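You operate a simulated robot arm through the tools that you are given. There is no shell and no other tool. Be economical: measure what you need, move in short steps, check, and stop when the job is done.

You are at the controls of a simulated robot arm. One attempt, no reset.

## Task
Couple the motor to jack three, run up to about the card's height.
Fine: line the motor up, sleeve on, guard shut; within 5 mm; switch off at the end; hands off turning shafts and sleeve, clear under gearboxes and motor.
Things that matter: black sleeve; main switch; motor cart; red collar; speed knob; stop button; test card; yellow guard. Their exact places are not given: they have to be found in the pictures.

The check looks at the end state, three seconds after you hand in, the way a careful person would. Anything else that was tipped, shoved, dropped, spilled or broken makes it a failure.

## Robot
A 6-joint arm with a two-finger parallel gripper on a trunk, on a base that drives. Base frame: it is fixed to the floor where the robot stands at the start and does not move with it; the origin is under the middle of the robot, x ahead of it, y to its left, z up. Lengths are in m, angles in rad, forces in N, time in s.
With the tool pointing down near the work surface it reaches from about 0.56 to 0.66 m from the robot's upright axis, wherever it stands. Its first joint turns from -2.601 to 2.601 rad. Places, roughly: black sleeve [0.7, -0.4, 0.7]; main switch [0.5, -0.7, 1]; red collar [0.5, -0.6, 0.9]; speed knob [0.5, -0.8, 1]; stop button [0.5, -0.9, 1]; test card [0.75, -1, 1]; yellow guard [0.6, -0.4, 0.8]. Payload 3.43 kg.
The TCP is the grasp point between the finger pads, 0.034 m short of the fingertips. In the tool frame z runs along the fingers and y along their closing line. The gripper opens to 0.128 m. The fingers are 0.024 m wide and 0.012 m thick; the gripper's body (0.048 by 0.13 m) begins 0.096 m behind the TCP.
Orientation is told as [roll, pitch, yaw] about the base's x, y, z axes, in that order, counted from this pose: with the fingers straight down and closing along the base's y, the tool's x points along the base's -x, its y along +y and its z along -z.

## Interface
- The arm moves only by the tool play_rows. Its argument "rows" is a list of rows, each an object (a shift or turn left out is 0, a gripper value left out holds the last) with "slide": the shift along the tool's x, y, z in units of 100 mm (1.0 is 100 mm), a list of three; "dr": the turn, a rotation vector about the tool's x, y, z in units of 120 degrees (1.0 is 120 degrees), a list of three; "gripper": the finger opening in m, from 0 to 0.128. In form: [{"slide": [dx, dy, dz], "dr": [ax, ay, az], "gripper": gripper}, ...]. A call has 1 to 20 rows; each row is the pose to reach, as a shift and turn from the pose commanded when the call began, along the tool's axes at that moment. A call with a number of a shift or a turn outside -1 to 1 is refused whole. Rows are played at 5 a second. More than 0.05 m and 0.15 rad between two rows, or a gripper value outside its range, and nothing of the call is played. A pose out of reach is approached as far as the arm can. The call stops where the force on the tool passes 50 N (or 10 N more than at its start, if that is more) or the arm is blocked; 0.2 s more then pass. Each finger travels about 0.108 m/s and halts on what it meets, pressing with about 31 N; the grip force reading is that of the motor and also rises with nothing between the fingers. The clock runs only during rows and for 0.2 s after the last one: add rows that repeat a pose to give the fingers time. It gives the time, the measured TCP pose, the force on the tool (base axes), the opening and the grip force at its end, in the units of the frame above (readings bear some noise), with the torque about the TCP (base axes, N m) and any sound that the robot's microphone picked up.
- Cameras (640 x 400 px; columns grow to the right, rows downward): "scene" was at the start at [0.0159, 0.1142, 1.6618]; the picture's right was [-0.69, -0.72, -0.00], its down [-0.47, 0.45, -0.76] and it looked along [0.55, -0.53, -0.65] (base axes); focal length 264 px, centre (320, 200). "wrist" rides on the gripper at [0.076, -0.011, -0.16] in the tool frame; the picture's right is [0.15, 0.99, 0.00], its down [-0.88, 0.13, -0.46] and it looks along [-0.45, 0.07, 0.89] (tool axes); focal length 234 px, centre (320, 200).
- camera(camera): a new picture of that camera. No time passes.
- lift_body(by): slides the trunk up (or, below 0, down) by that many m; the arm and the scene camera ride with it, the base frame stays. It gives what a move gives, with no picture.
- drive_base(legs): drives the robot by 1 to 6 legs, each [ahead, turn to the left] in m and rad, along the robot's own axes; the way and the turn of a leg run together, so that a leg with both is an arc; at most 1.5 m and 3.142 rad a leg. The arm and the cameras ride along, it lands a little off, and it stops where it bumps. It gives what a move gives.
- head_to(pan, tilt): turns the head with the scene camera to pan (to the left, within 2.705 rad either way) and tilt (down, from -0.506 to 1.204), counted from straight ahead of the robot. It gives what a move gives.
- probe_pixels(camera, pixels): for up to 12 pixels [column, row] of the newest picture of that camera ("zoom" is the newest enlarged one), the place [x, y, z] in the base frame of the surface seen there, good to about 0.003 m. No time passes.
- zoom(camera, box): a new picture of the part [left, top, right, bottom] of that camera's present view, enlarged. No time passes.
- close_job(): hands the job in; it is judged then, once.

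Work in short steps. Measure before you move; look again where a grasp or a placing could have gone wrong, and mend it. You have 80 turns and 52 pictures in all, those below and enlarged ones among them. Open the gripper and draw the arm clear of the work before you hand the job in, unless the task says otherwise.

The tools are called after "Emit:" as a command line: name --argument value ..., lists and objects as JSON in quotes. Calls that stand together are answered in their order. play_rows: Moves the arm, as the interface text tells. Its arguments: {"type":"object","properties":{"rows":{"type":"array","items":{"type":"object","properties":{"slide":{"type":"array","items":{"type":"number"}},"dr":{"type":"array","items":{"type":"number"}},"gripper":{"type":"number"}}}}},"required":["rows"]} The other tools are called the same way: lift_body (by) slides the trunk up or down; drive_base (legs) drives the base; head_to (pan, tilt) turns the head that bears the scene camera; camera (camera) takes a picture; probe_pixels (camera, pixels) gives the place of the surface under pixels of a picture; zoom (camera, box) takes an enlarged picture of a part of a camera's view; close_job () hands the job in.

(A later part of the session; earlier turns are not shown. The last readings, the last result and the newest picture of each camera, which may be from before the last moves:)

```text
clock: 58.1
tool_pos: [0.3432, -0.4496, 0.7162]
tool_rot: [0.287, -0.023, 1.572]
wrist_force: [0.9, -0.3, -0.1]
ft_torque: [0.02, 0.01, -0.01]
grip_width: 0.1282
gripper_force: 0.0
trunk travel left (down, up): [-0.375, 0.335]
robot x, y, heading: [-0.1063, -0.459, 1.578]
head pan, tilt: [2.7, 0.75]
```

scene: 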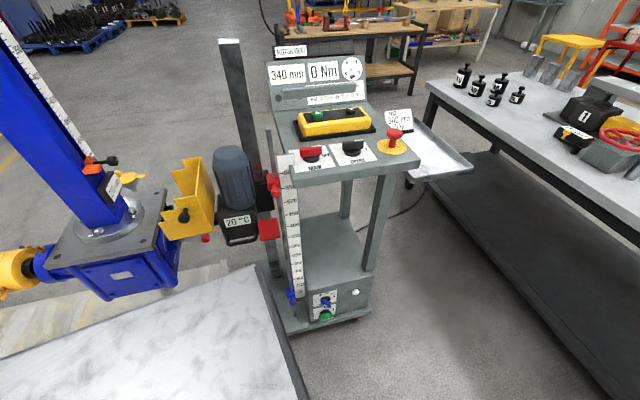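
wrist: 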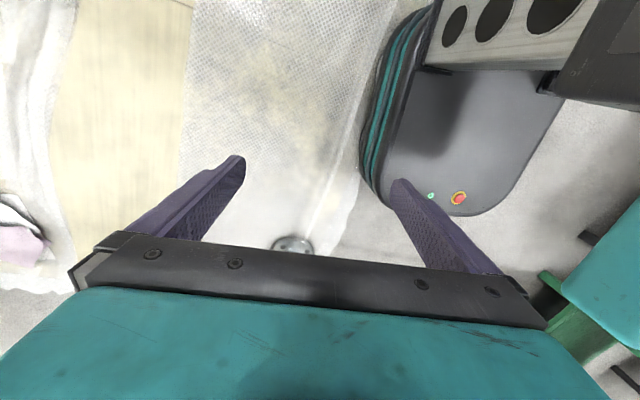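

Now tilt the fingers outward gradually, first 0.5 rad, closing the gripper part way.

Emit:
play_rows --rows '[{"slide": [0, -0.17, -0.05], "dr": [0.06, 0, 0], "gripper": 0.05}, {"slide": [0, -0.34, -0.1], "dr": [0.12, 0, 0]}, {"slide": [0, -0.5, -0.15], "dr": [0.18, 0, 0]}, {"slide": [0, -0.67, -0.2], "dr": [0.24, 0, 0]}, {"slide": [0, -0.67, -0.2], "dr": [0.24, 0, 0]}]'

```text
clock: 59.3
tool_pos: [0.4636, -0.4556, 0.723]
tool_rot: [-0.214, -0.025, 1.57]
wrist_force: [0.2, 1.1, -0.3]
ft_torque: [-0.03, 0.01, -0.02]
grip_width: 0.05
gripper_force: 0.0
out of reach, approached as far as the arm can: row 1, 2, 3, 4, 5
trunk travel left (down, up): [-0.375, 0.335]
robot x, y, heading: [-0.1026, -0.4564, 1.576]
head pan, tilt: [2.7, 0.75]
```

The arm's minimum reach makes this slightly too close; I shift the robot about 5 cm away from the cart with an S-manoeuvre.

Emit:
drive_base --legs '[[0, 0.25], [0.22, 0], [0, -0.25], [-0.215, 0]]'

```text
clock: 64.8
tool_pos: [0.4087, -0.4546, 0.7234]
tool_rot: [-0.213, -0.023, 1.577]
wrist_force: [0.5, 0.6, 0.0]
ft_torque: [-0.03, -0.01, 0.01]
grip_width: 0.05
gripper_force: 0.1
trunk travel left (down, up): [-0.375, 0.335]
robot x, y, heading: [-0.1578, -0.459, 1.571]
head pan, tilt: [2.7, 0.75]
```

Good, TCP (0.409,-0.455). I tilt another 0.6 rad outwards while rising above the handle.

Emit:
play_rows --rows '[{"slide": [0, -0.22, -0.03], "dr": [0.058, 0, 0]}, {"slide": [0, -0.43, -0.08], "dr": [0.116, 0, 0]}, {"slide": [0, -0.63, -0.15], "dr": [0.174, 0, 0]}, {"slide": [0, -0.82, -0.25], "dr": [0.232, 0, 0]}, {"slide": [0, -1.0, -0.34], "dr": [0.29, 0, 0]}, {"slide": [0, -1.0, -0.34], "dr": [0.29, 0, 0]}]'

Emit:
zoom --camera "wrist" --box '[0, 0, 640, 400]'

```text
clock: 66.2
tool_pos: [0.5369, -0.4594, 0.7807]
tool_rot: [-0.82, -0.024, 1.577]
wrist_force: [-0.1, -0.1, -0.3]
ft_torque: [-0.04, 0.01, 0.03]
grip_width: 0.0501
gripper_force: 0.0
out of reach, approached as far as the arm can: row 1, 2, 3, 4, 5, 6
trunk travel left (down, up): [-0.375, 0.335]
robot x, y, heading: [-0.1627, -0.4569, 1.578]
head pan, tilt: [2.7, 0.75]
```

```text
1.00 times, centred on (320, 200) of wrist (not enlarged: the box is as wide or as high as the picture)
```

zoom: 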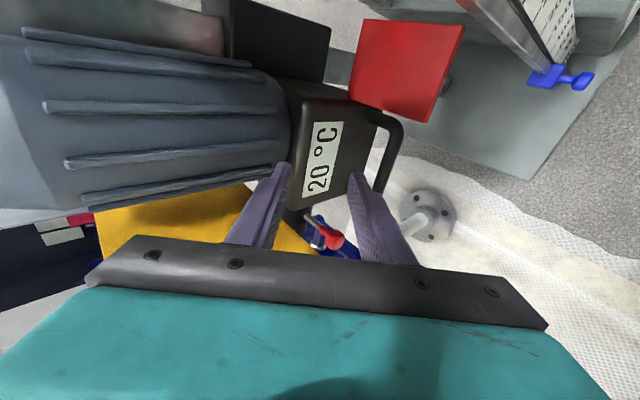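

Probe the handle in this wrist view.

Emit:
probe_pixels --camera "wrist" --pixels '[[390, 160], [383, 185], [396, 135], [380, 118], [335, 238], [312, 218], [405, 60], [285, 180], [320, 225], [372, 150], [300, 215], [210, 225]]'

```text
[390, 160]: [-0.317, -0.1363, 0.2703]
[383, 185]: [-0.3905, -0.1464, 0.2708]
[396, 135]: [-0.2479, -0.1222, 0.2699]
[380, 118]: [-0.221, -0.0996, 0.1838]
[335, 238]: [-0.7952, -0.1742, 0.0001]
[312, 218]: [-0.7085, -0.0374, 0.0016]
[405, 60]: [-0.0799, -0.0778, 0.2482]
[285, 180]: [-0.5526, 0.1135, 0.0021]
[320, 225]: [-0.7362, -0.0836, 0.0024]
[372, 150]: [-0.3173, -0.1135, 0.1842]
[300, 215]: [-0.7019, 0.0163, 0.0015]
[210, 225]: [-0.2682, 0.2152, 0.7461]
```

That used the older wrist frame; I probe the "zoom" picture instead.

Emit:
probe_pixels --camera "zoom" --pixels '[[390, 160], [383, 185], [396, 135], [380, 118], [335, 238], [312, 218], [405, 60], [285, 178], [352, 178], [340, 205], [322, 245], [220, 225]]'

```text
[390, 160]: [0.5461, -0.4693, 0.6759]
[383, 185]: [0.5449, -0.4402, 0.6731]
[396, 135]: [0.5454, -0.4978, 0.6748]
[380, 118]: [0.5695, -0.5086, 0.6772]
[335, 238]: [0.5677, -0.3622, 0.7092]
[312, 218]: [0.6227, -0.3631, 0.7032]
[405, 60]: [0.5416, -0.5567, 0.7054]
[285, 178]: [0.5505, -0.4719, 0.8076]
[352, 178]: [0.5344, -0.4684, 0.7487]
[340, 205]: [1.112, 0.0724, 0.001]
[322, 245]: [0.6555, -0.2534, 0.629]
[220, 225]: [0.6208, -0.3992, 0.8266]
```

Frames agree: bar centre ≈(0.551,-0.459,0.669). I set fingers at roll -0.6, opening 36 mm, just above and before the bar.

Emit:
play_rows --rows '[{"slide": [0, 0.2, 0.05], "dr": [-0.05, 0, 0], "gripper": 0.036}, {"slide": [0, 0.4, 0.13], "dr": [-0.105, 0, 0]}, {"slide": [0, 0.587, 0.206], "dr": [-0.105, 0, 0]}, {"slide": [0, 0.587, 0.206], "dr": [-0.105, 0, 0]}]'

```text
clock: 67.2
tool_pos: [0.5116, -0.4582, 0.7244]
tool_rot: [-0.601, -0.024, 1.577]
wrist_force: [0.2, -0.1, 0.1]
ft_torque: [0.03, 0.0, 0.01]
grip_width: 0.036
gripper_force: 0.1
trunk travel left (down, up): [-0.375, 0.335]
robot x, y, heading: [-0.162, -0.4602, 1.578]
head pan, tilt: [2.7, 0.75]
```

Right on. I advance 0.049 along the fingers and close on the bar.

Emit:
play_rows --rows '[{"slide": [0, 0, 0.25]}, {"slide": [0, 0, 0.488]}, {"slide": [0, 0, 0.488], "gripper": 0.0}, {"slide": [0, 0, 0.488], "gripper": 0.0}, {"slide": [0, 0, 0.488], "gripper": 0.0}]'

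```text
clock: 68.4
tool_pos: [0.5413, -0.4575, 0.6841]
tool_rot: [-0.604, -0.024, 1.576]
wrist_force: [16.3, -1.6, 2.7]
ft_torque: [0.42, -0.28, -0.74]
grip_width: 0.0146
gripper_force: 31.0
trunk travel left (down, up): [-0.375, 0.335]
robot x, y, heading: [-0.1599, -0.4584, 1.579]
head pan, tilt: [2.7, 0.75]
```

Gripped (14.6 mm). I push down 20 mm and read force.

Emit:
play_rows --rows '[{"slide": [0, 0.057, 0.083]}, {"slide": [0, 0.113, 0.165]}, {"slide": [0, 0.113, 0.165]}]'

```text
clock: 69.2
tool_pos: [0.5412, -0.4582, 0.6653]
tool_rot: [-0.606, -0.026, 1.577]
wrist_force: [21.3, -0.6, 9.3]
ft_torque: [0.48, -0.41, -0.63]
grip_width: 0.0145
gripper_force: 31.3
trunk travel left (down, up): [-0.375, 0.335]
robot x, y, heading: [-0.1608, -0.4624, 1.58]
head pan, tilt: [2.7, 0.75]
```

It follows with ~9 N. I push the remaining 51 mm.

Emit:
play_rows --rows '[{"slide": [0, 0.1, 0.14]}, {"slide": [0, 0.2, 0.28]}, {"slide": [0, 0.289, 0.422]}, {"slide": [0, 0.289, 0.422]}]'

Emit:
camera --camera "scene"

```text
clock: 70.2
tool_pos: [0.5414, -0.4575, 0.6112]
tool_rot: [-0.602, -0.023, 1.575]
wrist_force: [20.7, -9.7, 0.5]
ft_torque: [0.49, -0.4, -0.63]
grip_width: 0.0147
gripper_force: 31.7
trunk travel left (down, up): [-0.375, 0.335]
robot x, y, heading: [-0.1655, -0.4589, 1.579]
head pan, tilt: [2.7, 0.75]
```

```text
9 pictures are left
```

scene: 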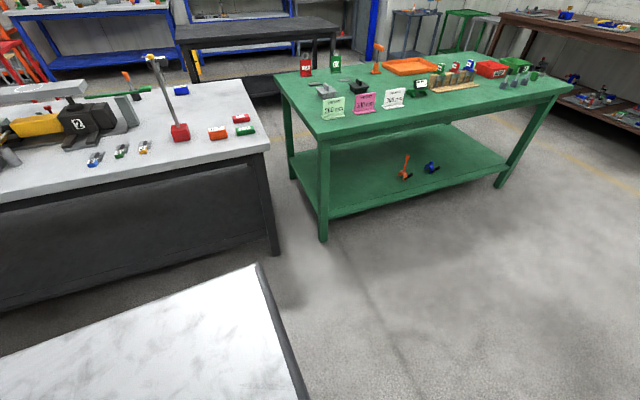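

Head was pointing elsewhere; I aim it at the cart and jack, then take a picture.

Emit:
head_to --pan -1.6 --tilt 0.5

Emit:
camera --camera "scene"

```text
clock: 73.6
tool_pos: [0.5415, -0.4576, 0.6112]
tool_rot: [-0.601, -0.024, 1.576]
wrist_force: [17.8, -21.2, 0.0]
ft_torque: [0.11, -0.2, -0.91]
grip_width: 0.0147
gripper_force: 31.0
trunk travel left (down, up): [-0.375, 0.335]
robot x, y, heading: [-0.1599, -0.4597, 1.575]
head pan, tilt: [-1.6, 0.499]
```

```text
8 pictures are left
```

scene: 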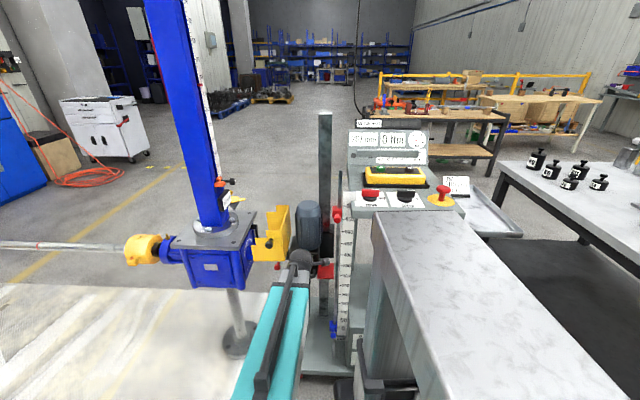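

Zoom on the display and readouts.

Emit:
zoom --camera "scene" --box '[210, 120, 450, 270]'

Emit:
probe_pixels --camera "scene" --pixels '[[370, 193], [403, 196], [443, 189], [371, 170], [402, 173], [338, 214], [268, 243], [322, 268], [335, 330], [288, 208], [328, 272], [413, 181]]'

```text
2.67 times, centred on (330, 195) of scene
```

zoom: 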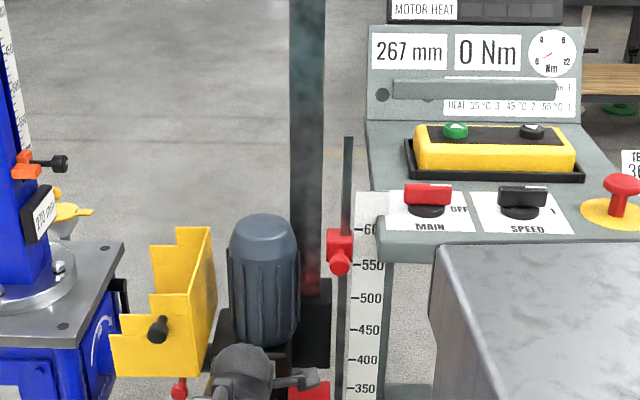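

```text
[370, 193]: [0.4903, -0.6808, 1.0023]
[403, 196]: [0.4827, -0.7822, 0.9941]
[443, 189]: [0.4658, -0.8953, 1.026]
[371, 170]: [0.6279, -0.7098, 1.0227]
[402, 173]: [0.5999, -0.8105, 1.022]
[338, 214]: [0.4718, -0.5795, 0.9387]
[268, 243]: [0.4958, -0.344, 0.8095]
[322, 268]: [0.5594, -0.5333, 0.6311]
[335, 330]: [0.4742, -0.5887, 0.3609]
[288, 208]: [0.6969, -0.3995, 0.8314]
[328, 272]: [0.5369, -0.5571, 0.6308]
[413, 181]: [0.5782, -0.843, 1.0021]
```

Display shows 267; I raise 3 mm.

Emit:
play_rows --rows '[{"slide": [0, -0.02, -0.029]}, {"slide": [0, -0.02, -0.029]}]'

Emit:
zoom --camera "scene" --box '[210, 120, 450, 270]'

```text
clock: 74.2
tool_pos: [0.5411, -0.4559, 0.6156]
tool_rot: [-0.597, -0.027, 1.575]
wrist_force: [14.7, -16.6, -0.3]
ft_torque: [0.19, -0.15, -0.78]
grip_width: 0.0142
gripper_force: 31.3
trunk travel left (down, up): [-0.375, 0.335]
robot x, y, heading: [-0.1585, -0.4622, 1.58]
head pan, tilt: [-1.6, 0.499]
```

```text
2.67 times, centred on (330, 195) of scene
```

zoom: 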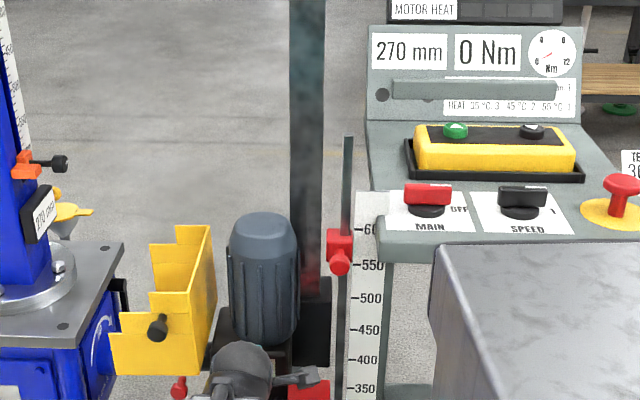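

270 mm now. Release and withdraw along the fingers.

Emit:
play_rows --rows '[{"gripper": 0.036}, {"gripper": 0.036}, {"slide": [0, 0, -0.25]}, {"slide": [0, 0, -0.5]}, {"slide": [0, 0, -0.55]}]'

```text
clock: 75.4
tool_pos: [0.5086, -0.4561, 0.6603]
tool_rot: [-0.602, -0.024, 1.578]
wrist_force: [-0.7, 0.6, -0.5]
ft_torque: [-0.01, -0.06, -0.02]
grip_width: 0.0358
gripper_force: 0.0
trunk travel left (down, up): [-0.375, 0.335]
robot x, y, heading: [-0.1601, -0.4631, 1.577]
head pan, tilt: [-1.6, 0.499]
```

Free. I fold fingers to vertical to clear guard while I reposition the robot 5 cm further out and 6 cm toward +y.

Emit:
play_rows --rows '[{"slide": [0, 0.2, -0.07], "dr": [-0.057, 0, 0]}, {"slide": [0, 0.4, -0.14], "dr": [-0.115, 0, 0]}, {"slide": [0, 0.6, -0.21], "dr": [-0.172, 0, 0]}, {"slide": [0, 0.8, -0.28], "dr": [-0.23, 0, 0], "gripper": 0.0}, {"slide": [0, 1.0, -0.35], "dr": [-0.287, 0, 0]}]'

Emit:
drive_base --legs '[[0, 0.25], [0.24, 0], [0, -0.25], [-0.165, 0]]'

Emit:
lift_body --by -0.19

```text
clock: 76.6
tool_pos: [0.4068, -0.4567, 0.6344]
tool_rot: [-0.001, -0.024, 1.579]
wrist_force: [-0.4, -0.4, -0.2]
ft_torque: [0.01, 0.0, -0.01]
grip_width: 0.0002
gripper_force: 30.7
trunk travel left (down, up): [-0.375, 0.335]
robot x, y, heading: [-0.1596, -0.4625, 1.582]
head pan, tilt: [-1.6, 0.499]
```

```text
clock: 81.9
tool_pos: [0.3472, -0.3913, 0.6335]
tool_rot: [-0.001, -0.023, 1.577]
wrist_force: [-0.6, 0.0, -1.0]
ft_torque: [-0.01, -0.01, -0.04]
grip_width: 0.0003
gripper_force: 31.0
trunk travel left (down, up): [-0.375, 0.335]
robot x, y, heading: [-0.2222, -0.3914, 1.565]
head pan, tilt: [-1.6, 0.499]
```

```text
clock: 84.0
tool_pos: [0.3466, -0.3904, 0.4442]
tool_rot: [0.0, -0.024, 1.575]
wrist_force: [0.3, 0.6, -0.5]
ft_torque: [-0.02, 0.02, 0.02]
grip_width: 0.0
gripper_force: 30.6
trunk travel left (down, up): [-0.185, 0.525]
robot x, y, heading: [-0.2191, -0.3944, 1.567]
head pan, tilt: [-1.6, 0.499]
```

F≈(0.347,0.644). I swing the fingers to near horizontal in three calls of 0.5 rad about the wrist, at y=-0.39 beneath the guard.

Emit:
play_rows --rows '[{"slide": [0, -0.249, -0.016], "dr": [0.0597, 0, 0]}, {"slide": [0, -0.495, -0.062], "dr": [0.1194, 0, 0]}, {"slide": [0, -0.733, -0.139], "dr": [0.179, 0, 0]}, {"slide": [0, -0.959, -0.245], "dr": [0.2387, 0, 0]}]'

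Emit:
play_rows --rows '[{"slide": [0, -0.249, -0.016], "dr": [0.0597, 0, 0]}, {"slide": [0, -0.495, -0.062], "dr": [0.1194, 0, 0]}, {"slide": [0, -0.733, -0.139], "dr": [0.179, 0, 0]}, {"slide": [0, -0.959, -0.245], "dr": [0.2387, 0, 0]}]'

```text
clock: 85.0
tool_pos: [0.443, -0.3911, 0.4705]
tool_rot: [-0.502, -0.025, 1.576]
wrist_force: [0.0, 0.2, -0.9]
ft_torque: [0.02, -0.03, -0.01]
grip_width: 0.0
gripper_force: 30.8
trunk travel left (down, up): [-0.185, 0.525]
robot x, y, heading: [-0.2179, -0.3934, 1.566]
head pan, tilt: [-1.6, 0.499]
```

```text
clock: 86.0
tool_pos: [0.5147, -0.394, 0.5378]
tool_rot: [-1.001, -0.024, 1.577]
wrist_force: [0.2, -0.4, 0.2]
ft_torque: [-0.02, 0.0, -0.03]
grip_width: 0.0
gripper_force: 30.6
trunk travel left (down, up): [-0.185, 0.525]
robot x, y, heading: [-0.2217, -0.3949, 1.568]
head pan, tilt: [-1.6, 0.499]
```

Third swing, with a 4 mm shift toward +y to stay clear of the handle.

Emit:
play_rows --rows '[{"slide": [-0.045, -0.249, -0.016], "dr": [0.0597, 0, 0]}, {"slide": [-0.045, -0.495, -0.062], "dr": [0.1194, 0, 0]}, {"slide": [-0.045, -0.733, -0.139], "dr": [0.179, 0, 0]}, {"slide": [-0.045, -0.959, -0.245], "dr": [0.2387, 0, 0]}, {"slide": [-0.045, -0.959, -0.245], "dr": [0.2387, 0, 0]}]'

Emit:
camera --camera "wrist"

```text
clock: 87.2
tool_pos: [0.5478, -0.3888, 0.6453]
tool_rot: [-1.481, -0.026, 1.573]
wrist_force: [-0.3, -0.2, -0.1]
ft_torque: [0.01, -0.01, 0.05]
grip_width: 0.0001
gripper_force: 30.9
out of reach, approached as far as the arm can: row 4, 5
trunk travel left (down, up): [-0.185, 0.525]
robot x, y, heading: [-0.2168, -0.3922, 1.573]
head pan, tilt: [-1.6, 0.499]
```

```text
5 pictures are left
```

wrist: 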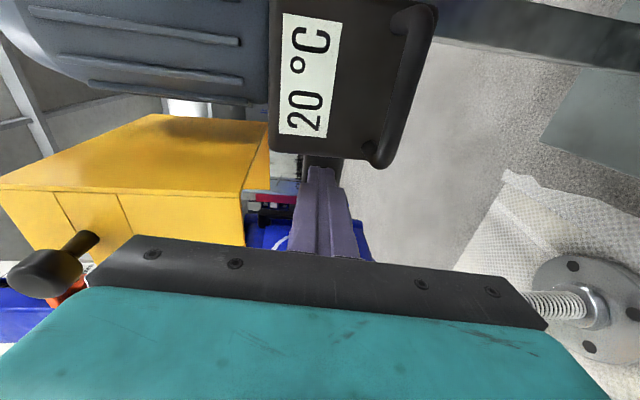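

Fingers are on the −y side of the knob. I push it toward +y by 30 mm and read force.

Emit:
play_rows --rows '[{"slide": [-0.1, 0, 0]}, {"slide": [-0.2, 0, 0]}, {"slide": [-0.3, 0, 0]}, {"slide": [-0.3, 0, 0]}]'

Emit:
probe_pixels --camera "wrist" --pixels '[[320, 165], [290, 165], [45, 270], [70, 240], [20, 180], [150, 120], [260, 185], [255, 130], [95, 220], [340, 160], [300, 160], [180, 225]]'

```text
clock: 88.2
tool_pos: [0.5471, -0.3588, 0.6438]
tool_rot: [-1.481, -0.026, 1.573]
wrist_force: [-1.0, -3.8, -1.6]
ft_torque: [-0.08, 0.11, -0.15]
grip_width: 0.0001
gripper_force: 31.0
out of reach, approached as far as the arm can: row 1, 2, 3, 4
trunk travel left (down, up): [-0.185, 0.525]
robot x, y, heading: [-0.2184, -0.3915, 1.57]
head pan, tilt: [-1.6, 0.499]
```

```text
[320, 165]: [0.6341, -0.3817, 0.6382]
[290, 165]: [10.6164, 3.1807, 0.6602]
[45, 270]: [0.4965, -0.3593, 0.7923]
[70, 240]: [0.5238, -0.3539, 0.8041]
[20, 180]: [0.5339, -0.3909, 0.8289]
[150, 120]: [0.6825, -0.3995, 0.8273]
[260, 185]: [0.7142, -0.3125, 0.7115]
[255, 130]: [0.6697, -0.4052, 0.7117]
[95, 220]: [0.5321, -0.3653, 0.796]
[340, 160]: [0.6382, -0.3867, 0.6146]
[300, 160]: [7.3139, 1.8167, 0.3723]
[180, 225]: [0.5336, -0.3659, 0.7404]
```

Sleeve moves with ~4 N. I push on until a stop.

Emit:
play_rows --rows '[{"slide": [-0.07, 0, 0]}, {"slide": [-0.14, 0, 0]}, {"slide": [-0.21, 0, 0]}, {"slide": [-0.28, 0, 0]}, {"slide": [-0.35, 0, 0]}, {"slide": [-0.35, 0, 0]}]'

```text
clock: 89.6
tool_pos: [0.5455, -0.3236, 0.6308]
tool_rot: [-1.5, -0.024, 1.578]
wrist_force: [-0.7, -2.7, -0.5]
ft_torque: [-0.03, 0.02, -0.08]
grip_width: 0.0
gripper_force: 31.4
out of reach, approached as far as the arm can: row 1, 2, 3, 4
trunk travel left (down, up): [-0.185, 0.525]
robot x, y, heading: [-0.2216, -0.3968, 1.567]
head pan, tilt: [-1.6, 0.499]
```

No stop yet; continue another 25 mm carefully.

Emit:
play_rows --rows '[{"slide": [-0.05, 0, 0]}, {"slide": [-0.1, 0, 0]}, {"slide": [-0.15, 0, 0]}, {"slide": [-0.2, 0, 0]}, {"slide": [-0.25, 0, 0]}, {"slide": [-0.25, 0, 0]}]'

```text
clock: 90.7
tool_pos: [0.5467, -0.3133, 0.6329]
tool_rot: [-1.504, -0.026, 1.557]
wrist_force: [-0.3, -6.1, -2.2]
ft_torque: [-0.08, 0.04, -0.18]
grip_width: 0.0
gripper_force: 30.8
trunk travel left (down, up): [-0.185, 0.525]
robot x, y, heading: [-0.2203, -0.3964, 1.569]
head pan, tilt: [-1.6, 0.499]
stopped in row 5: the force on the tool passed its limit at 55 N (the readings are from after the stop); the commanded pose is now the measured one
```

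Stop reached (55 N) – sleeve fully over. I back the finger off toward −y and swing it down out of the way.

Emit:
play_rows --rows '[{"slide": [0.1, 0, 0]}, {"slide": [0.2, 0.249, -0.016], "dr": [-0.0597, 0, 0]}, {"slide": [0.2, 0.495, -0.062], "dr": [-0.1194, 0, 0]}, {"slide": [0.25, 0.733, -0.139], "dr": [-0.179, 0, 0]}, {"slide": [0.3, 0.959, -0.245], "dr": [-0.2387, 0, 0]}]'

Emit:
play_rows --rows '[{"slide": [0.15, 0.249, -0.016], "dr": [-0.0597, 0, 0]}, {"slide": [0.3, 0.495, -0.062], "dr": [-0.1194, 0, 0]}, {"slide": [0.49, 0.495, -0.062], "dr": [-0.1194, 0, 0]}, {"slide": [0.49, 0.495, -0.062], "dr": [-0.1194, 0, 0]}]'

Emit:
lift_body --by 0.3

```text
clock: 91.9
tool_pos: [0.5144, -0.3348, 0.5372]
tool_rot: [-1.002, -0.058, 1.559]
wrist_force: [-0.7, -2.8, -0.3]
ft_torque: [0.14, -0.01, 0.31]
grip_width: 0.0003
gripper_force: 31.6
out of reach, approached as far as the arm can: row 2, 3, 4
trunk travel left (down, up): [-0.185, 0.525]
robot x, y, heading: [-0.2198, -0.3949, 1.566]
head pan, tilt: [-1.6, 0.499]
```

```text
clock: 92.9
tool_pos: [0.4823, -0.3872, 0.4987]
tool_rot: [-0.754, -0.025, 1.558]
wrist_force: [-0.3, -0.1, 0.0]
ft_torque: [0.04, 0.0, 0.04]
grip_width: 0.0
gripper_force: 30.2
trunk travel left (down, up): [-0.185, 0.525]
robot x, y, heading: [-0.2232, -0.3966, 1.563]
head pan, tilt: [-1.6, 0.499]
```

```text
clock: 95.9
tool_pos: [0.4826, -0.3867, 0.7989]
tool_rot: [-0.755, -0.023, 1.559]
wrist_force: [-0.1, -0.3, -0.3]
ft_torque: [-0.01, -0.01, 0.01]
grip_width: 0.0002
gripper_force: 31.5
trunk travel left (down, up): [-0.485, 0.225]
robot x, y, heading: [-0.2232, -0.3936, 1.574]
head pan, tilt: [-1.6, 0.499]
```

Finger is beside the guard knob (knob ≈ (0.505,−0.348,0.798)). I push it along its closing arc.

Emit:
play_rows --rows '[{"slide": [-0.08, -0.1, 0.01]}, {"slide": [-0.165, -0.1, 0.01]}, {"slide": [-0.3, -0.08, 0.03]}, {"slide": [-0.43, -0.06, 0.055]}, {"slide": [-0.53, 0.0, 0.12]}, {"slide": [-0.63, 0.07, 0.19]}, {"slide": [-0.71, 0.15, 0.28]}, {"slide": [-0.78, 0.23, 0.36]}]'

Emit:
camera --camera "wrist"

```text
clock: 97.7
tool_pos: [0.4918, -0.3099, 0.7583]
tool_rot: [-0.754, -0.022, 1.558]
wrist_force: [2.9, -13.0, -4.9]
ft_torque: [-0.34, 0.13, -0.26]
grip_width: 0.0
gripper_force: 30.9
trunk travel left (down, up): [-0.485, 0.225]
robot x, y, heading: [-0.215, -0.3955, 1.566]
head pan, tilt: [-1.6, 0.499]
```

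```text
4 pictures are left
```

wrist: 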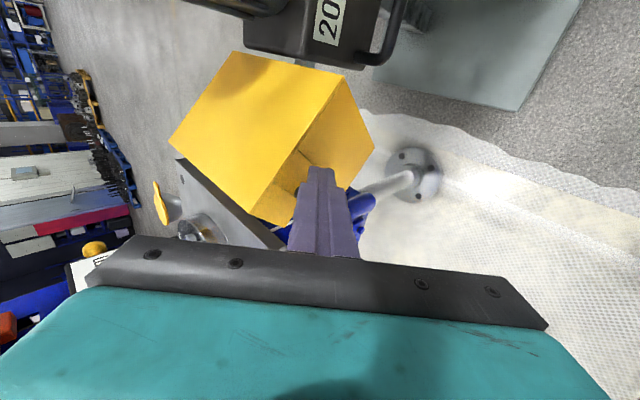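

Guard is part way. I probe its panel to find its angle.

Emit:
probe_pixels --camera "wrist" --pixels '[[240, 60], [335, 78], [180, 140], [290, 160], [360, 150], [345, 120], [335, 170], [320, 180], [290, 65], [265, 210], [300, 180], [250, 100]]'

```text
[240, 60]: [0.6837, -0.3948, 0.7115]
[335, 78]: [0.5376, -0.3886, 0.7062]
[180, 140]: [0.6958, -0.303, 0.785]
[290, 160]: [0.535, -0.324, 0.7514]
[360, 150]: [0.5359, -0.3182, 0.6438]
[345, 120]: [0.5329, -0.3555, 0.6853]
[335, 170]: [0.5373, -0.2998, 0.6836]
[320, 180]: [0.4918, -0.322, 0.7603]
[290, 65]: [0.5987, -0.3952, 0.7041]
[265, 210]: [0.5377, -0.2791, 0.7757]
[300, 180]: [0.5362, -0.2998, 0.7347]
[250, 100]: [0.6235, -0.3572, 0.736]
```

Panel is at ~40°, knob near (0.505,-0.303,0.72) just below the fingertip. I press it down until it shuts.

Emit:
play_rows --rows '[{"slide": [-0.02, 0.086, 0.091]}, {"slide": [-0.03, 0.171, 0.182]}, {"slide": [-0.02, 0.257, 0.273]}, {"slide": [0.0, 0.343, 0.364]}, {"slide": [0.04, 0.428, 0.455]}, {"slide": [0.07, 0.514, 0.546]}]'

Emit:
camera --camera "wrist"

```text
clock: 99.1
tool_pos: [0.4914, -0.3134, 0.6828]
tool_rot: [-0.756, -0.025, 1.56]
wrist_force: [-0.6, 0.6, -1.1]
ft_torque: [0.02, -0.01, -0.03]
grip_width: 0.0002
gripper_force: 31.1
trunk travel left (down, up): [-0.485, 0.225]
robot x, y, heading: [-0.2233, -0.3896, 1.568]
head pan, tilt: [-1.6, 0.499]
```

```text
3 pictures are left
```

wrist: 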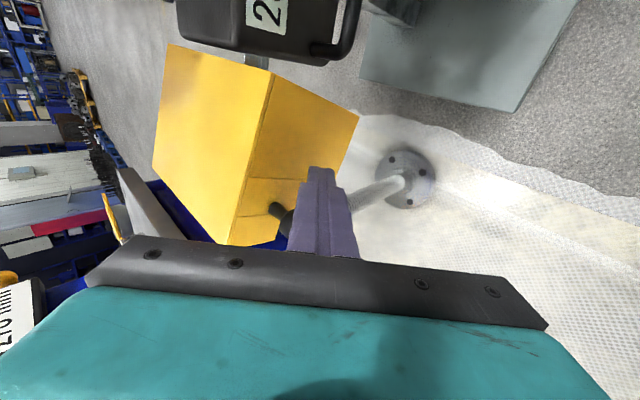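

The guard looks nearly or fully down; probe it.

Emit:
probe_pixels --camera "wrist" --pixels '[[180, 60], [255, 80], [170, 170], [230, 220], [240, 180], [340, 140], [350, 118], [270, 90], [280, 210], [200, 120], [265, 235], [310, 170]]'

```text
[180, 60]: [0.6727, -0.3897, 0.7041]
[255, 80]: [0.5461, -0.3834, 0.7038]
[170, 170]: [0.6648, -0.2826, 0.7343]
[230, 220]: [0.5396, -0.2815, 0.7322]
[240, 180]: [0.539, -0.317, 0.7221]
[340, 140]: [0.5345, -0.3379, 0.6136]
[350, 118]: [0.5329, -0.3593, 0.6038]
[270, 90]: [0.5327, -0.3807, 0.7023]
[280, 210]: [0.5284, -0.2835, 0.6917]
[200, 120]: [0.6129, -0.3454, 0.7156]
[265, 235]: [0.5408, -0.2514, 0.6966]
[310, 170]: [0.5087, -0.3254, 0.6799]
```

Panel is still ~16° open and the knob slipped past. I lift the finger, move above the panel's free end and press down on the panel.

Emit:
play_rows --rows '[{"slide": [0.1, -0.2, -0.22]}, {"slide": [0.1, -0.42, -0.44]}, {"slide": [0.05, -0.617, -0.655]}, {"slide": [-0.1, -0.75, -0.5]}, {"slide": [-0.234, -0.945, -0.347]}, {"slide": [-0.234, -0.945, -0.347]}]'

Emit:
play_rows --rows '[{"slide": [0, 0.069, 0.073]}, {"slide": [0, 0.137, 0.146]}, {"slide": [0, 0.206, 0.218]}, {"slide": [0, 0.274, 0.291]}, {"slide": [0, 0.343, 0.364]}, {"slide": [0, 0.39, 0.41]}, {"slide": [0, 0.44, 0.46]}]'

```text
clock: 100.5
tool_pos: [0.5362, -0.2932, 0.7739]
tool_rot: [-0.755, -0.025, 1.557]
wrist_force: [0.5, 0.1, -0.1]
ft_torque: [0.01, -0.02, 0.02]
grip_width: 0.0002
gripper_force: 31.0
trunk travel left (down, up): [-0.485, 0.225]
robot x, y, heading: [-0.2194, -0.3915, 1.569]
head pan, tilt: [-1.6, 0.499]
```

```text
clock: 102.0
tool_pos: [0.5371, -0.2912, 0.727]
tool_rot: [-0.777, -0.023, 1.562]
wrist_force: [-21.5, -1.2, 27.7]
ft_torque: [-0.29, 0.24, -0.25]
grip_width: 0.0
gripper_force: 30.7
trunk travel left (down, up): [-0.485, 0.225]
robot x, y, heading: [-0.2232, -0.393, 1.572]
head pan, tilt: [-1.6, 0.499]
stopped in row 7: the force on the tool passed its limit at 54 N (the readings are from after the stop); the commanded pose is now the measured one
```

Panel top is level at z≈0.70 – guard shut. I lift off, fold the fingers back and raise the trunk.

Emit:
play_rows --rows '[{"slide": [0, -0.14, -0.14]}, {"slide": [0, 0.05, -0.3], "dr": [-0.0597, 0, 0]}, {"slide": [0, 0.28, -0.42], "dr": [-0.1194, 0, 0]}, {"slide": [0, 0.52, -0.53], "dr": [-0.179, 0, 0]}, {"slide": [0, 0.76, -0.62], "dr": [-0.2387, 0, 0]}, {"slide": [0, 0.953, -0.7], "dr": [-0.2387, 0, 0]}]'

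Emit:
lift_body --by 0.22

Emit:
drive_base --legs '[[-0.37, 0]]'

```text
clock: 103.4
tool_pos: [0.4206, -0.2906, 0.7044]
tool_rot: [-0.269, -0.024, 1.561]
wrist_force: [-0.3, -0.8, -0.1]
ft_torque: [-0.03, 0.04, 0.01]
grip_width: 0.0001
gripper_force: 30.6
trunk travel left (down, up): [-0.485, 0.225]
robot x, y, heading: [-0.2205, -0.3917, 1.57]
head pan, tilt: [-1.6, 0.499]
```

```text
clock: 105.7
tool_pos: [0.4206, -0.2903, 0.9258]
tool_rot: [-0.271, -0.024, 1.559]
wrist_force: [0.2, 0.2, 0.1]
ft_torque: [-0.01, 0.01, -0.02]
grip_width: 0.0001
gripper_force: 31.5
trunk travel left (down, up): [-0.705, 0.005]
robot x, y, heading: [-0.2228, -0.3937, 1.572]
head pan, tilt: [-1.6, 0.499]
```

```text
clock: 108.0
tool_pos: [0.4209, -0.6033, 0.9264]
tool_rot: [-0.271, -0.05, 1.576]
wrist_force: [0.3, -0.3, -0.2]
ft_torque: [-0.02, 0.01, 0.01]
grip_width: 0.0001
gripper_force: 30.6
trunk travel left (down, up): [-0.705, 0.005]
robot x, y, heading: [-0.2205, -0.7205, 1.574]
head pan, tilt: [-1.6, 0.499]
stopped in leg 1: the force on the tool passed its limit at 68 N (the readings are from after the stop); the commanded pose is now the measured one
```

The tool touched the panel's edge. I back off 4 cm and raise before looking to check for shift.

Emit:
drive_base --legs '[[0.05, 0]]'

Emit:
head_to --pan -1.5 --tilt 0.7

Emit:
camera --camera "scene"

```text
clock: 109.0
tool_pos: [0.421, -0.5524, 0.9267]
tool_rot: [-0.271, -0.049, 1.575]
wrist_force: [-0.2, -1.0, -0.3]
ft_torque: [-0.02, -0.02, -0.01]
grip_width: 0.0
gripper_force: 30.6
trunk travel left (down, up): [-0.705, 0.005]
robot x, y, heading: [-0.2213, -0.6753, 1.573]
head pan, tilt: [-1.6, 0.499]
```

```text
clock: 109.7
tool_pos: [0.4204, -0.5537, 0.9257]
tool_rot: [-0.272, -0.048, 1.577]
wrist_force: [0.2, -0.6, -0.9]
ft_torque: [-0.01, 0.03, -0.01]
grip_width: 0.0
gripper_force: 30.8
trunk travel left (down, up): [-0.705, 0.005]
robot x, y, heading: [-0.2193, -0.6723, 1.574]
head pan, tilt: [-1.499, 0.7]
```

```text
2 pictures are left
```

scene: 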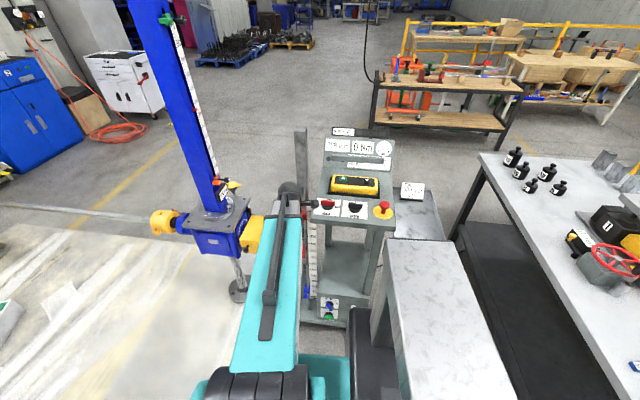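

Emit:
probe_pixels --camera "scene" --pixels '[[327, 202], [355, 208], [383, 207], [345, 179], [367, 182], [312, 210], [314, 216], [394, 219], [372, 219], [250, 222], [258, 235], [381, 204]]'

```text
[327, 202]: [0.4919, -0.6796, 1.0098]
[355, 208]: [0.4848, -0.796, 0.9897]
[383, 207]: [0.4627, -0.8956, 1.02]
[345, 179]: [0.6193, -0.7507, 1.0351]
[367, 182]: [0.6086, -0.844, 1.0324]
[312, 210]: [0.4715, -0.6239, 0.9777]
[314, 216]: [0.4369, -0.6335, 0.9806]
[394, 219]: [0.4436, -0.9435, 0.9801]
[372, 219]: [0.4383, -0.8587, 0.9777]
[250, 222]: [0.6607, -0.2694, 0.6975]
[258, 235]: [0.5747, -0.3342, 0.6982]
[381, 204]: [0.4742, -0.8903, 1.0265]
```

Nothing shifted (stop button, MAIN, guard as before; panel surface z 0.979, front edge x 0.435). I raise the arm above the panel, then back up along y.

Emit:
play_rows --rows '[{"slide": [0, -0.09, -0.32]}, {"slide": [0, -0.18, -0.64]}, {"slide": [0, -0.268, -0.964]}, {"slide": [0, -0.268, -0.964]}]'

Emit:
play_rows --rows '[{"slide": [0, -0.06, -0.22]}, {"slide": [0, -0.13, -0.48]}, {"slide": [0, -0.13, -0.48]}]'

Emit:
drive_base --legs '[[-0.155, 0]]'

```text
clock: 110.7
tool_pos: [0.4209, -0.5586, 1.0253]
tool_rot: [-0.271, -0.049, 1.575]
wrist_force: [-0.3, -0.4, -0.2]
ft_torque: [-0.02, 0.02, -0.01]
grip_width: 0.0001
gripper_force: 31.1
trunk travel left (down, up): [-0.705, 0.005]
robot x, y, heading: [-0.2237, -0.6719, 1.573]
head pan, tilt: [-1.499, 0.7]
```

```text
clock: 111.5
tool_pos: [0.4204, -0.5614, 1.0755]
tool_rot: [-0.271, -0.048, 1.578]
wrist_force: [-0.3, -0.2, 0.0]
ft_torque: [0.0, 0.0, 0.01]
grip_width: 0.0001
gripper_force: 30.8
trunk travel left (down, up): [-0.705, 0.005]
robot x, y, heading: [-0.2208, -0.6708, 1.572]
head pan, tilt: [-1.499, 0.7]
```

```text
clock: 113.0
tool_pos: [0.4191, -0.7169, 1.0758]
tool_rot: [-0.269, -0.052, 1.577]
wrist_force: [0.7, 0.1, -0.2]
ft_torque: [0.05, -0.02, 0.02]
grip_width: 0.0001
gripper_force: 31.0
trunk travel left (down, up): [-0.705, 0.005]
robot x, y, heading: [-0.2221, -0.8267, 1.576]
head pan, tilt: [-1.499, 0.7]
```

Above the panel now. I lower the fingertip to beside the −y end of the MAIN lever on its −x side.

Emit:
play_rows --rows '[{"slide": [-0.08, -0.15, 0.1]}, {"slide": [-0.08, -0.13, 0.35]}, {"slide": [-0.08, -0.1, 0.61]}, {"slide": [-0.08, -0.1, 0.61]}]'

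```text
clock: 114.0
tool_pos: [0.447, -0.7051, 1.0197]
tool_rot: [-0.272, -0.05, 1.576]
wrist_force: [-0.1, -0.4, 0.4]
ft_torque: [0.01, -0.01, -0.03]
grip_width: 0.0
gripper_force: 31.3
trunk travel left (down, up): [-0.705, 0.005]
robot x, y, heading: [-0.2244, -0.8286, 1.571]
head pan, tilt: [-1.499, 0.7]
```

Now push the lever end along its arc from OFF (−y) to ON (+x).

Emit:
play_rows --rows '[{"slide": [0, -0.125, 0.035]}, {"slide": [0.05, -0.2, 0.056]}, {"slide": [0.06, -0.28, 0.078]}, {"slide": [0.06, -0.36, 0.1]}, {"slide": [0.04, -0.443, 0.123]}, {"slide": [0.0, -0.51, 0.142]}, {"slide": [-0.06, -0.578, 0.161]}, {"slide": [-0.11, -0.588, 0.163]}, {"slide": [-0.13, -0.588, 0.163]}]'

```text
clock: 115.4
tool_pos: [0.5001, -0.7181, 1.0212]
tool_rot: [-0.275, -0.018, 1.567]
wrist_force: [0.9, -15.6, 2.8]
ft_torque: [-0.62, 0.08, -0.12]
grip_width: 0.0
gripper_force: 30.7
trunk travel left (down, up): [-0.705, 0.005]
robot x, y, heading: [-0.2163, -0.8264, 1.572]
head pan, tilt: [-1.499, 0.7]
stopped in row 7: the force on the tool passed its limit at 52 N (the readings are from after the stop); the commanded pose is now the measured one
```

It met resistance (52 N) near the end – perhaps the ON stop. I nudge once more toward +y to test.

Emit:
play_rows --rows '[{"slide": [0.03, -0.05, 0]}, {"slide": [0.0, -0.1, 0.03]}, {"slide": [-0.06, -0.12, 0.03]}, {"slide": [-0.12, -0.12, 0.03]}]'

```text
clock: 116.4
tool_pos: [0.5128, -0.713, 1.0206]
tool_rot: [-0.275, -0.016, 1.565]
wrist_force: [1.8, -41.2, 2.4]
ft_torque: [-1.32, -0.06, -0.02]
grip_width: 0.0
gripper_force: 31.2
trunk travel left (down, up): [-0.705, 0.005]
robot x, y, heading: [-0.2216, -0.8312, 1.573]
head pan, tilt: [-1.499, 0.7]
```

Firm stop there – lever presumably at ON. I back off, lift, and tilt the fingers toward the green button (≈(0.622,−0.742,1.036)).

Emit:
play_rows --rows '[{"slide": [0.15, 0, 0]}, {"slide": [0.15, -0.07, -0.24]}, {"slide": [0.12, 0.06, -0.53]}, {"slide": [0.12, 0.06, -0.53]}]'

Emit:
play_rows --rows '[{"slide": [-0.1, -0.234, -0.014], "dr": [0.056, 0, 0]}, {"slide": [-0.2, -0.462, -0.054], "dr": [0.1115, 0, 0]}, {"slide": [-0.3, -0.686, -0.121], "dr": [0.167, 0, 0]}, {"slide": [-0.3, -0.686, -0.121], "dr": [0.167, 0, 0]}]'

Emit:
play_rows --rows '[{"slide": [0, -0.2, -0.06], "dr": [0.052, 0, 0]}, {"slide": [0, -0.4, -0.1], "dr": [0.104, 0, 0]}, {"slide": [0, -0.55, -0.15], "dr": [0.155, 0, 0]}, {"slide": [0, -0.55, -0.15], "dr": [0.155, 0, 0]}]'

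```text
clock: 117.4
tool_pos: [0.4915, -0.715, 1.0699]
tool_rot: [-0.273, -0.03, 1.57]
wrist_force: [0.5, -0.2, 1.1]
ft_torque: [-0.01, 0.03, -0.02]
grip_width: 0.0
gripper_force: 31.1
trunk travel left (down, up): [-0.705, 0.005]
robot x, y, heading: [-0.219, -0.823, 1.574]
head pan, tilt: [-1.499, 0.7]
```

```text
clock: 118.4
tool_pos: [0.5542, -0.6856, 1.1014]
tool_rot: [-0.623, -0.03, 1.569]
wrist_force: [0.7, 0.4, -0.4]
ft_torque: [-0.02, 0.03, -0.03]
grip_width: 0.0
gripper_force: 30.7
trunk travel left (down, up): [-0.705, 0.005]
robot x, y, heading: [-0.2217, -0.8281, 1.573]
head pan, tilt: [-1.499, 0.7]
```

```text
clock: 119.4
tool_pos: [0.5904, -0.6875, 1.1458]
tool_rot: [-0.95, -0.031, 1.57]
wrist_force: [-0.1, 0.2, -0.5]
ft_torque: [-0.03, -0.01, -0.01]
grip_width: 0.0
gripper_force: 31.2
trunk travel left (down, up): [-0.705, 0.005]
robot x, y, heading: [-0.2226, -0.826, 1.565]
head pan, tilt: [-1.499, 0.7]
```

I correct y (needs −0.742) and descend to just above the green button.

Emit:
play_rows --rows '[{"slide": [0.3, 0, 0]}, {"slide": [0.545, 0, 0]}, {"slide": [0.545, 0.3, 0.23]}, {"slide": [0.545, 0.647, 0.488]}, {"slide": [0.545, 0.647, 0.488]}]'

Emit:
play_rows --rows '[{"slide": [0, 0.065, 0.047]}, {"slide": [0, 0.13, 0.093]}, {"slide": [0, 0.13, 0.093]}, {"slide": [0, 0.0, 0.0]}]'

```text
clock: 120.6
tool_pos: [0.5926, -0.7397, 1.0622]
tool_rot: [-0.946, -0.029, 1.569]
wrist_force: [-0.6, 0.7, 0.5]
ft_torque: [-0.01, 0.02, 0.01]
grip_width: 0.0
gripper_force: 31.2
trunk travel left (down, up): [-0.705, 0.005]
robot x, y, heading: [-0.2212, -0.8248, 1.569]
head pan, tilt: [-1.499, 0.7]
```

```text
clock: 121.6
tool_pos: [0.5929, -0.7398, 1.0613]
tool_rot: [-0.947, -0.027, 1.568]
wrist_force: [-0.4, -0.4, 0.6]
ft_torque: [0.01, -0.02, 0.03]
grip_width: 0.0
gripper_force: 31.0
trunk travel left (down, up): [-0.705, 0.005]
robot x, y, heading: [-0.2239, -0.8271, 1.569]
head pan, tilt: [-1.499, 0.7]
heard: click
```

A click was heard. I press again and hold about 1 s, ending pressed to read force and sound.

Emit:
play_rows --rows '[{"slide": [0, 0.13, 0.093]}, {"slide": [0, 0.13, 0.093]}, {"slide": [0, 0.13, 0.093]}, {"slide": [0, 0.13, 0.093]}, {"slide": [0, 0.13, 0.093]}]'

Emit:
play_rows --rows '[{"slide": [0, -0.13, -0.093]}, {"slide": [0, -0.13, -0.093]}]'

```text
clock: 122.8
tool_pos: [0.5912, -0.741, 1.0503]
tool_rot: [-0.955, -0.032, 1.572]
wrist_force: [1.9, -1.4, 22.0]
ft_torque: [-0.23, -0.56, -0.02]
grip_width: 0.0
gripper_force: 30.9
trunk travel left (down, up): [-0.705, 0.005]
robot x, y, heading: [-0.2231, -0.8249, 1.569]
head pan, tilt: [-1.499, 0.7]
heard: click
```

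```text
clock: 123.4
tool_pos: [0.5924, -0.7404, 1.0604]
tool_rot: [-0.946, -0.03, 1.569]
wrist_force: [-0.8, 0.2, 0.0]
ft_torque: [0.0, 0.0, -0.02]
grip_width: 0.0
gripper_force: 30.9
trunk travel left (down, up): [-0.705, 0.005]
robot x, y, heading: [-0.224, -0.8283, 1.575]
head pan, tilt: [-1.499, 0.7]
```

Only clicks, no hum. I spend one wrist picture to read the display (expected around (218,197)).

Emit:
camera --camera "wrist"

```text
1 pictures are left
```

wrist: 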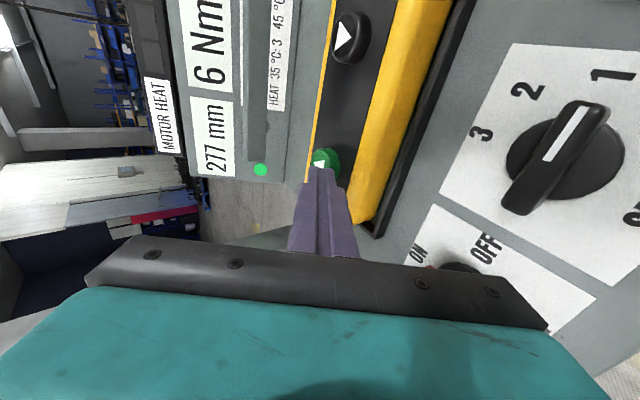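

Display shows 277 mm, 6 Nm, power lamp lit: the drive works (≈4 mm/s). I hold the button about 3.5 s, then lift well clear, wait, and read again in the last picture.

Emit:
play_rows --rows '[{"slide": [0, 0.13, 0.093]}, {"slide": [0, 0.13, 0.093]}, {"slide": [0, 0.13, 0.093]}, {"slide": [0, 0.13, 0.093]}, {"slide": [0, 0.13, 0.093]}, {"slide": [0, 0.13, 0.093]}, {"slide": [0, 0.13, 0.093]}, {"slide": [0, 0.13, 0.093]}, {"slide": [0, 0.13, 0.093]}, {"slide": [0, 0.13, 0.093]}, {"slide": [0, 0.13, 0.093]}, {"slide": [0, 0.13, 0.093]}, {"slide": [0, 0.13, 0.093]}, {"slide": [0, 0.13, 0.093]}, {"slide": [0, 0.13, 0.093]}, {"slide": [0, 0.13, 0.093]}]'

Emit:
play_rows --rows '[{"slide": [0, -0.2, -0.14]}, {"slide": [0, -0.244, -0.175]}, {"slide": [0, -0.244, -0.175]}, {"slide": [0, -0.244, -0.175]}, {"slide": [0, -0.244, -0.175]}, {"slide": [0, -0.244, -0.175]}, {"slide": [0, -0.244, -0.175]}, {"slide": [0, -0.244, -0.175]}, {"slide": [0, -0.244, -0.175]}]'

Emit:
camera --camera "wrist"

```text
clock: 126.8
tool_pos: [0.5916, -0.7385, 1.0497]
tool_rot: [-0.954, -0.03, 1.571]
wrist_force: [-0.6, -0.8, 25.0]
ft_torque: [-0.26, -0.5, -0.02]
grip_width: 0.0
gripper_force: 30.8
trunk travel left (down, up): [-0.705, 0.005]
robot x, y, heading: [-0.2227, -0.8271, 1.574]
head pan, tilt: [-1.499, 0.7]
heard: click
```

```text
clock: 128.8
tool_pos: [0.5926, -0.7417, 1.0768]
tool_rot: [-0.948, -0.029, 1.568]
wrist_force: [0.3, 0.7, -1.4]
ft_torque: [-0.01, 0.01, -0.01]
grip_width: 0.0001
gripper_force: 31.1
trunk travel left (down, up): [-0.705, 0.005]
robot x, y, heading: [-0.2213, -0.8257, 1.572]
head pan, tilt: [-1.499, 0.7]
```

```text
0 pictures are left
```

wrist: 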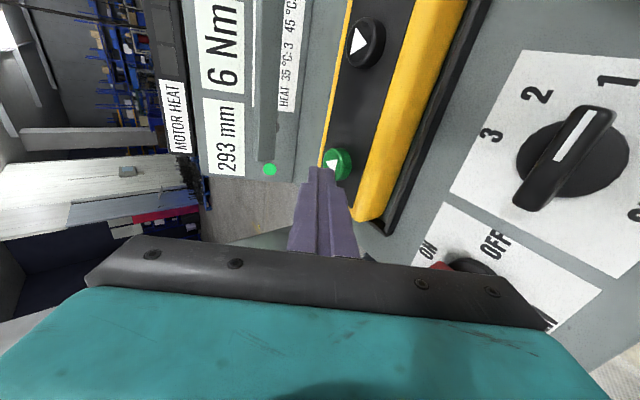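

293 mm now. Before moving, I probe the MAIN lever's red end and the button in this last picture (no time passes).

Emit:
probe_pixels --camera "wrist" --pixels '[[437, 268], [443, 266], [450, 264], [433, 266], [445, 270], [475, 266], [430, 252], [497, 246], [340, 162], [338, 175], [600, 120], [520, 200]]'

```text
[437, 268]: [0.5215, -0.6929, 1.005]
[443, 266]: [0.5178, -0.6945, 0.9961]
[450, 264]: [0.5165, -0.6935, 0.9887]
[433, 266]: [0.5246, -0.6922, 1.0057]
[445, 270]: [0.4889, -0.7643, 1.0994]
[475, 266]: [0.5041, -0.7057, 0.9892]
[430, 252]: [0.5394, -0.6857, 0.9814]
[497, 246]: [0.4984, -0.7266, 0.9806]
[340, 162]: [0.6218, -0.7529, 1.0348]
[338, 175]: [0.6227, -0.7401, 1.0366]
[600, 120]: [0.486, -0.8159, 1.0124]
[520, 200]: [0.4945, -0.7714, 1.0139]
```

The lever lies exactly at ON (+x). In one call I give a ~0.85 s press (≈ +4 mm), lift, move to the lever's +y side, and swing it back to OFF.

Emit:
play_rows --rows '[{"slide": [0, 0.252, 0.18]}, {"slide": [0, 0.252, 0.18]}, {"slide": [0, 0.252, 0.18]}, {"slide": [0, 0.252, 0.18]}, {"slide": [0, 0.252, 0.18]}, {"slide": [0, 0, 0]}, {"slide": [-0.32, 0.19, -0.25], "dr": [-0.07, 0, 0]}, {"slide": [-0.645, 0.38, -0.51], "dr": [-0.14, 0, 0]}, {"slide": [-0.967, 0.57, -0.76], "dr": [-0.21, 0, 0]}, {"slide": [-0.967, 0.838, -0.567], "dr": [-0.21, 0, 0]}, {"slide": [-0.967, 0.983, -0.426], "dr": [-0.21, 0, 0]}, {"slide": [-0.857, 0.989, -0.433], "dr": [-0.21, 0, 0]}, {"slide": [-0.707, 0.948, -0.377], "dr": [-0.21, 0, 0]}, {"slide": [-0.617, 0.936, -0.36], "dr": [-0.21, 0, 0]}, {"slide": [-0.527, 0.942, -0.368], "dr": [-0.21, 0, 0]}, {"slide": [-0.427, 0.965, -0.401], "dr": [-0.21, 0, 0]}, {"slide": [-0.367, 0.994, -0.441], "dr": [-0.21, 0, 0]}, {"slide": [-0.34, 0.994, -0.528], "dr": [-0.21, 0, 0]}]'

```text
clock: 132.0
tool_pos: [0.5113, -0.6737, 1.0247]
tool_rot: [-0.519, -0.049, 1.577]
wrist_force: [7.1, 9.5, 1.9]
ft_torque: [0.14, -0.07, 0.04]
grip_width: 0.0002
gripper_force: 31.0
trunk travel left (down, up): [-0.705, 0.005]
robot x, y, heading: [-0.2199, -0.8236, 1.573]
head pan, tilt: [-1.499, 0.7]
heard: click
stopped in row 15: the force on the tool passed its limit at 52 N (the readings are from after the stop); the commanded pose is now the measured one
```

The push tripped midway (lever at ~50°). I continue the arc slowly from here.

Emit:
play_rows --rows '[{"slide": [0.03, 0.01, -0.006]}, {"slide": [0.065, 0.022, -0.012]}, {"slide": [0.1, 0.026, -0.015]}, {"slide": [0.135, 0.03, -0.017]}, {"slide": [0.18, 0.045, -0.027]}, {"slide": [0.225, 0.065, -0.037]}, {"slide": [0.26, 0.085, -0.05]}, {"slide": [0.295, 0.11, -0.062]}, {"slide": [0.315, 0.135, -0.077]}, {"slide": [0.325, 0.16, -0.092]}, {"slide": [0.325, 0.195, -0.11]}]'

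```text
clock: 133.3
tool_pos: [0.5086, -0.689, 1.0273]
tool_rot: [-0.532, -0.059, 1.579]
wrist_force: [1.6, 2.9, 3.3]
ft_torque: [0.1, -0.04, -0.05]
grip_width: 0.0
gripper_force: 31.2
trunk travel left (down, up): [-0.705, 0.005]
robot x, y, heading: [-0.2259, -0.826, 1.573]
head pan, tilt: [-1.499, 0.7]
stopped in row 6: the force on the tool passed its limit at 52 N (the readings are from after the stop); the commanded pose is now the measured one
```

Further progress (α≈30°). Continue with contact nearer the lever end.

Emit:
play_rows --rows '[{"slide": [0.05, 0.005, 0]}, {"slide": [0.095, 0.017, -0.01]}, {"slide": [0.125, 0.035, -0.02]}, {"slide": [0.15, 0.052, -0.03]}, {"slide": [0.175, 0.073, -0.042]}, {"slide": [0.2, 0.095, -0.055]}, {"slide": [0.22, 0.118, -0.067]}, {"slide": [0.22, 0.14, -0.08]}, {"slide": [0.22, 0.16, -0.092]}, {"slide": [0.22, 0.18, -0.105]}, {"slide": [0.22, 0.2, -0.115]}, {"slide": [0.22, 0.225, -0.13]}]'

```text
clock: 134.4
tool_pos: [0.5055, -0.701, 1.0291]
tool_rot: [-0.549, -0.067, 1.582]
wrist_force: [6.9, 1.8, 3.2]
ft_torque: [0.08, -0.1, -0.05]
grip_width: 0.0002
gripper_force: 30.4
trunk travel left (down, up): [-0.705, 0.005]
robot x, y, heading: [-0.2225, -0.8292, 1.575]
head pan, tilt: [-1.499, 0.7]
stopped in row 5: the force on the tool passed its limit at 53 N (the readings are from after the stop); the commanded pose is now the measured one
```

Nearly there (α≈15°), but the tip has ridden up; I lower it 8 mm and push mostly −x to the OFF stop.

Emit:
play_rows --rows '[{"slide": [-0.02, 0.042, 0.068]}, {"slide": [0.02, 0.076, 0.047]}, {"slide": [0.04, 0.093, 0.036]}, {"slide": [0.06, 0.11, 0.026]}, {"slide": [0.07, 0.127, 0.015]}, {"slide": [0.08, 0.144, 0.005]}, {"slide": [0.08, 0.16, -0.005]}, {"slide": [0.08, 0.178, -0.016]}, {"slide": [0.08, 0.195, -0.026]}, {"slide": [0.08, 0.213, -0.036]}, {"slide": [0.08, 0.23, -0.047]}, {"slide": [0.08, 0.247, -0.057]}]'

```text
clock: 135.1
tool_pos: [0.5082, -0.7004, 1.0276]
tool_rot: [-0.573, -0.07, 1.581]
wrist_force: [4.2, 0.4, 5.5]
ft_torque: [0.03, -0.02, -0.07]
grip_width: 0.0001
gripper_force: 31.4
trunk travel left (down, up): [-0.705, 0.005]
robot x, y, heading: [-0.2186, -0.8255, 1.572]
head pan, tilt: [-1.499, 0.7]
stopped in row 3: the force on the tool passed its limit at 52 N (the readings are from after the stop); the commanded pose is now the measured one
```

Still ~19° short; tip rests on the knob's disc. I raise 3 mm and push slowly in −x near the lever's end.

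Emit:
play_rows --rows '[{"slide": [0.03, -0.016, -0.025]}, {"slide": [0.07, 0.0, -0.035]}, {"slide": [0.08, 0.018, -0.047]}, {"slide": [0.09, 0.035, -0.058]}, {"slide": [0.09, 0.052, -0.068]}, {"slide": [0.09, 0.068, -0.079]}, {"slide": [0.09, 0.085, -0.09]}, {"slide": [0.09, 0.1, -0.1]}, {"slide": [0.09, 0.12, -0.112]}, {"slide": [0.09, 0.135, -0.122]}, {"slide": [0.09, 0.15, -0.133]}, {"slide": [0.09, 0.168, -0.144]}, {"slide": [0.09, 0.185, -0.155]}, {"slide": [0.09, 0.202, -0.166]}]'

```text
clock: 136.6
tool_pos: [0.5027, -0.7096, 1.0344]
tool_rot: [-0.591, -0.077, 1.582]
wrist_force: [7.6, 0.3, 5.4]
ft_torque: [0.13, -0.17, -0.09]
grip_width: 0.0001
gripper_force: 31.1
trunk travel left (down, up): [-0.705, 0.005]
robot x, y, heading: [-0.2184, -0.8282, 1.573]
head pan, tilt: [-1.499, 0.7]
stopped in row 7: the force on the tool passed its limit at 52 N (the readings are from after the stop); the commanded pose is now the measured one
```

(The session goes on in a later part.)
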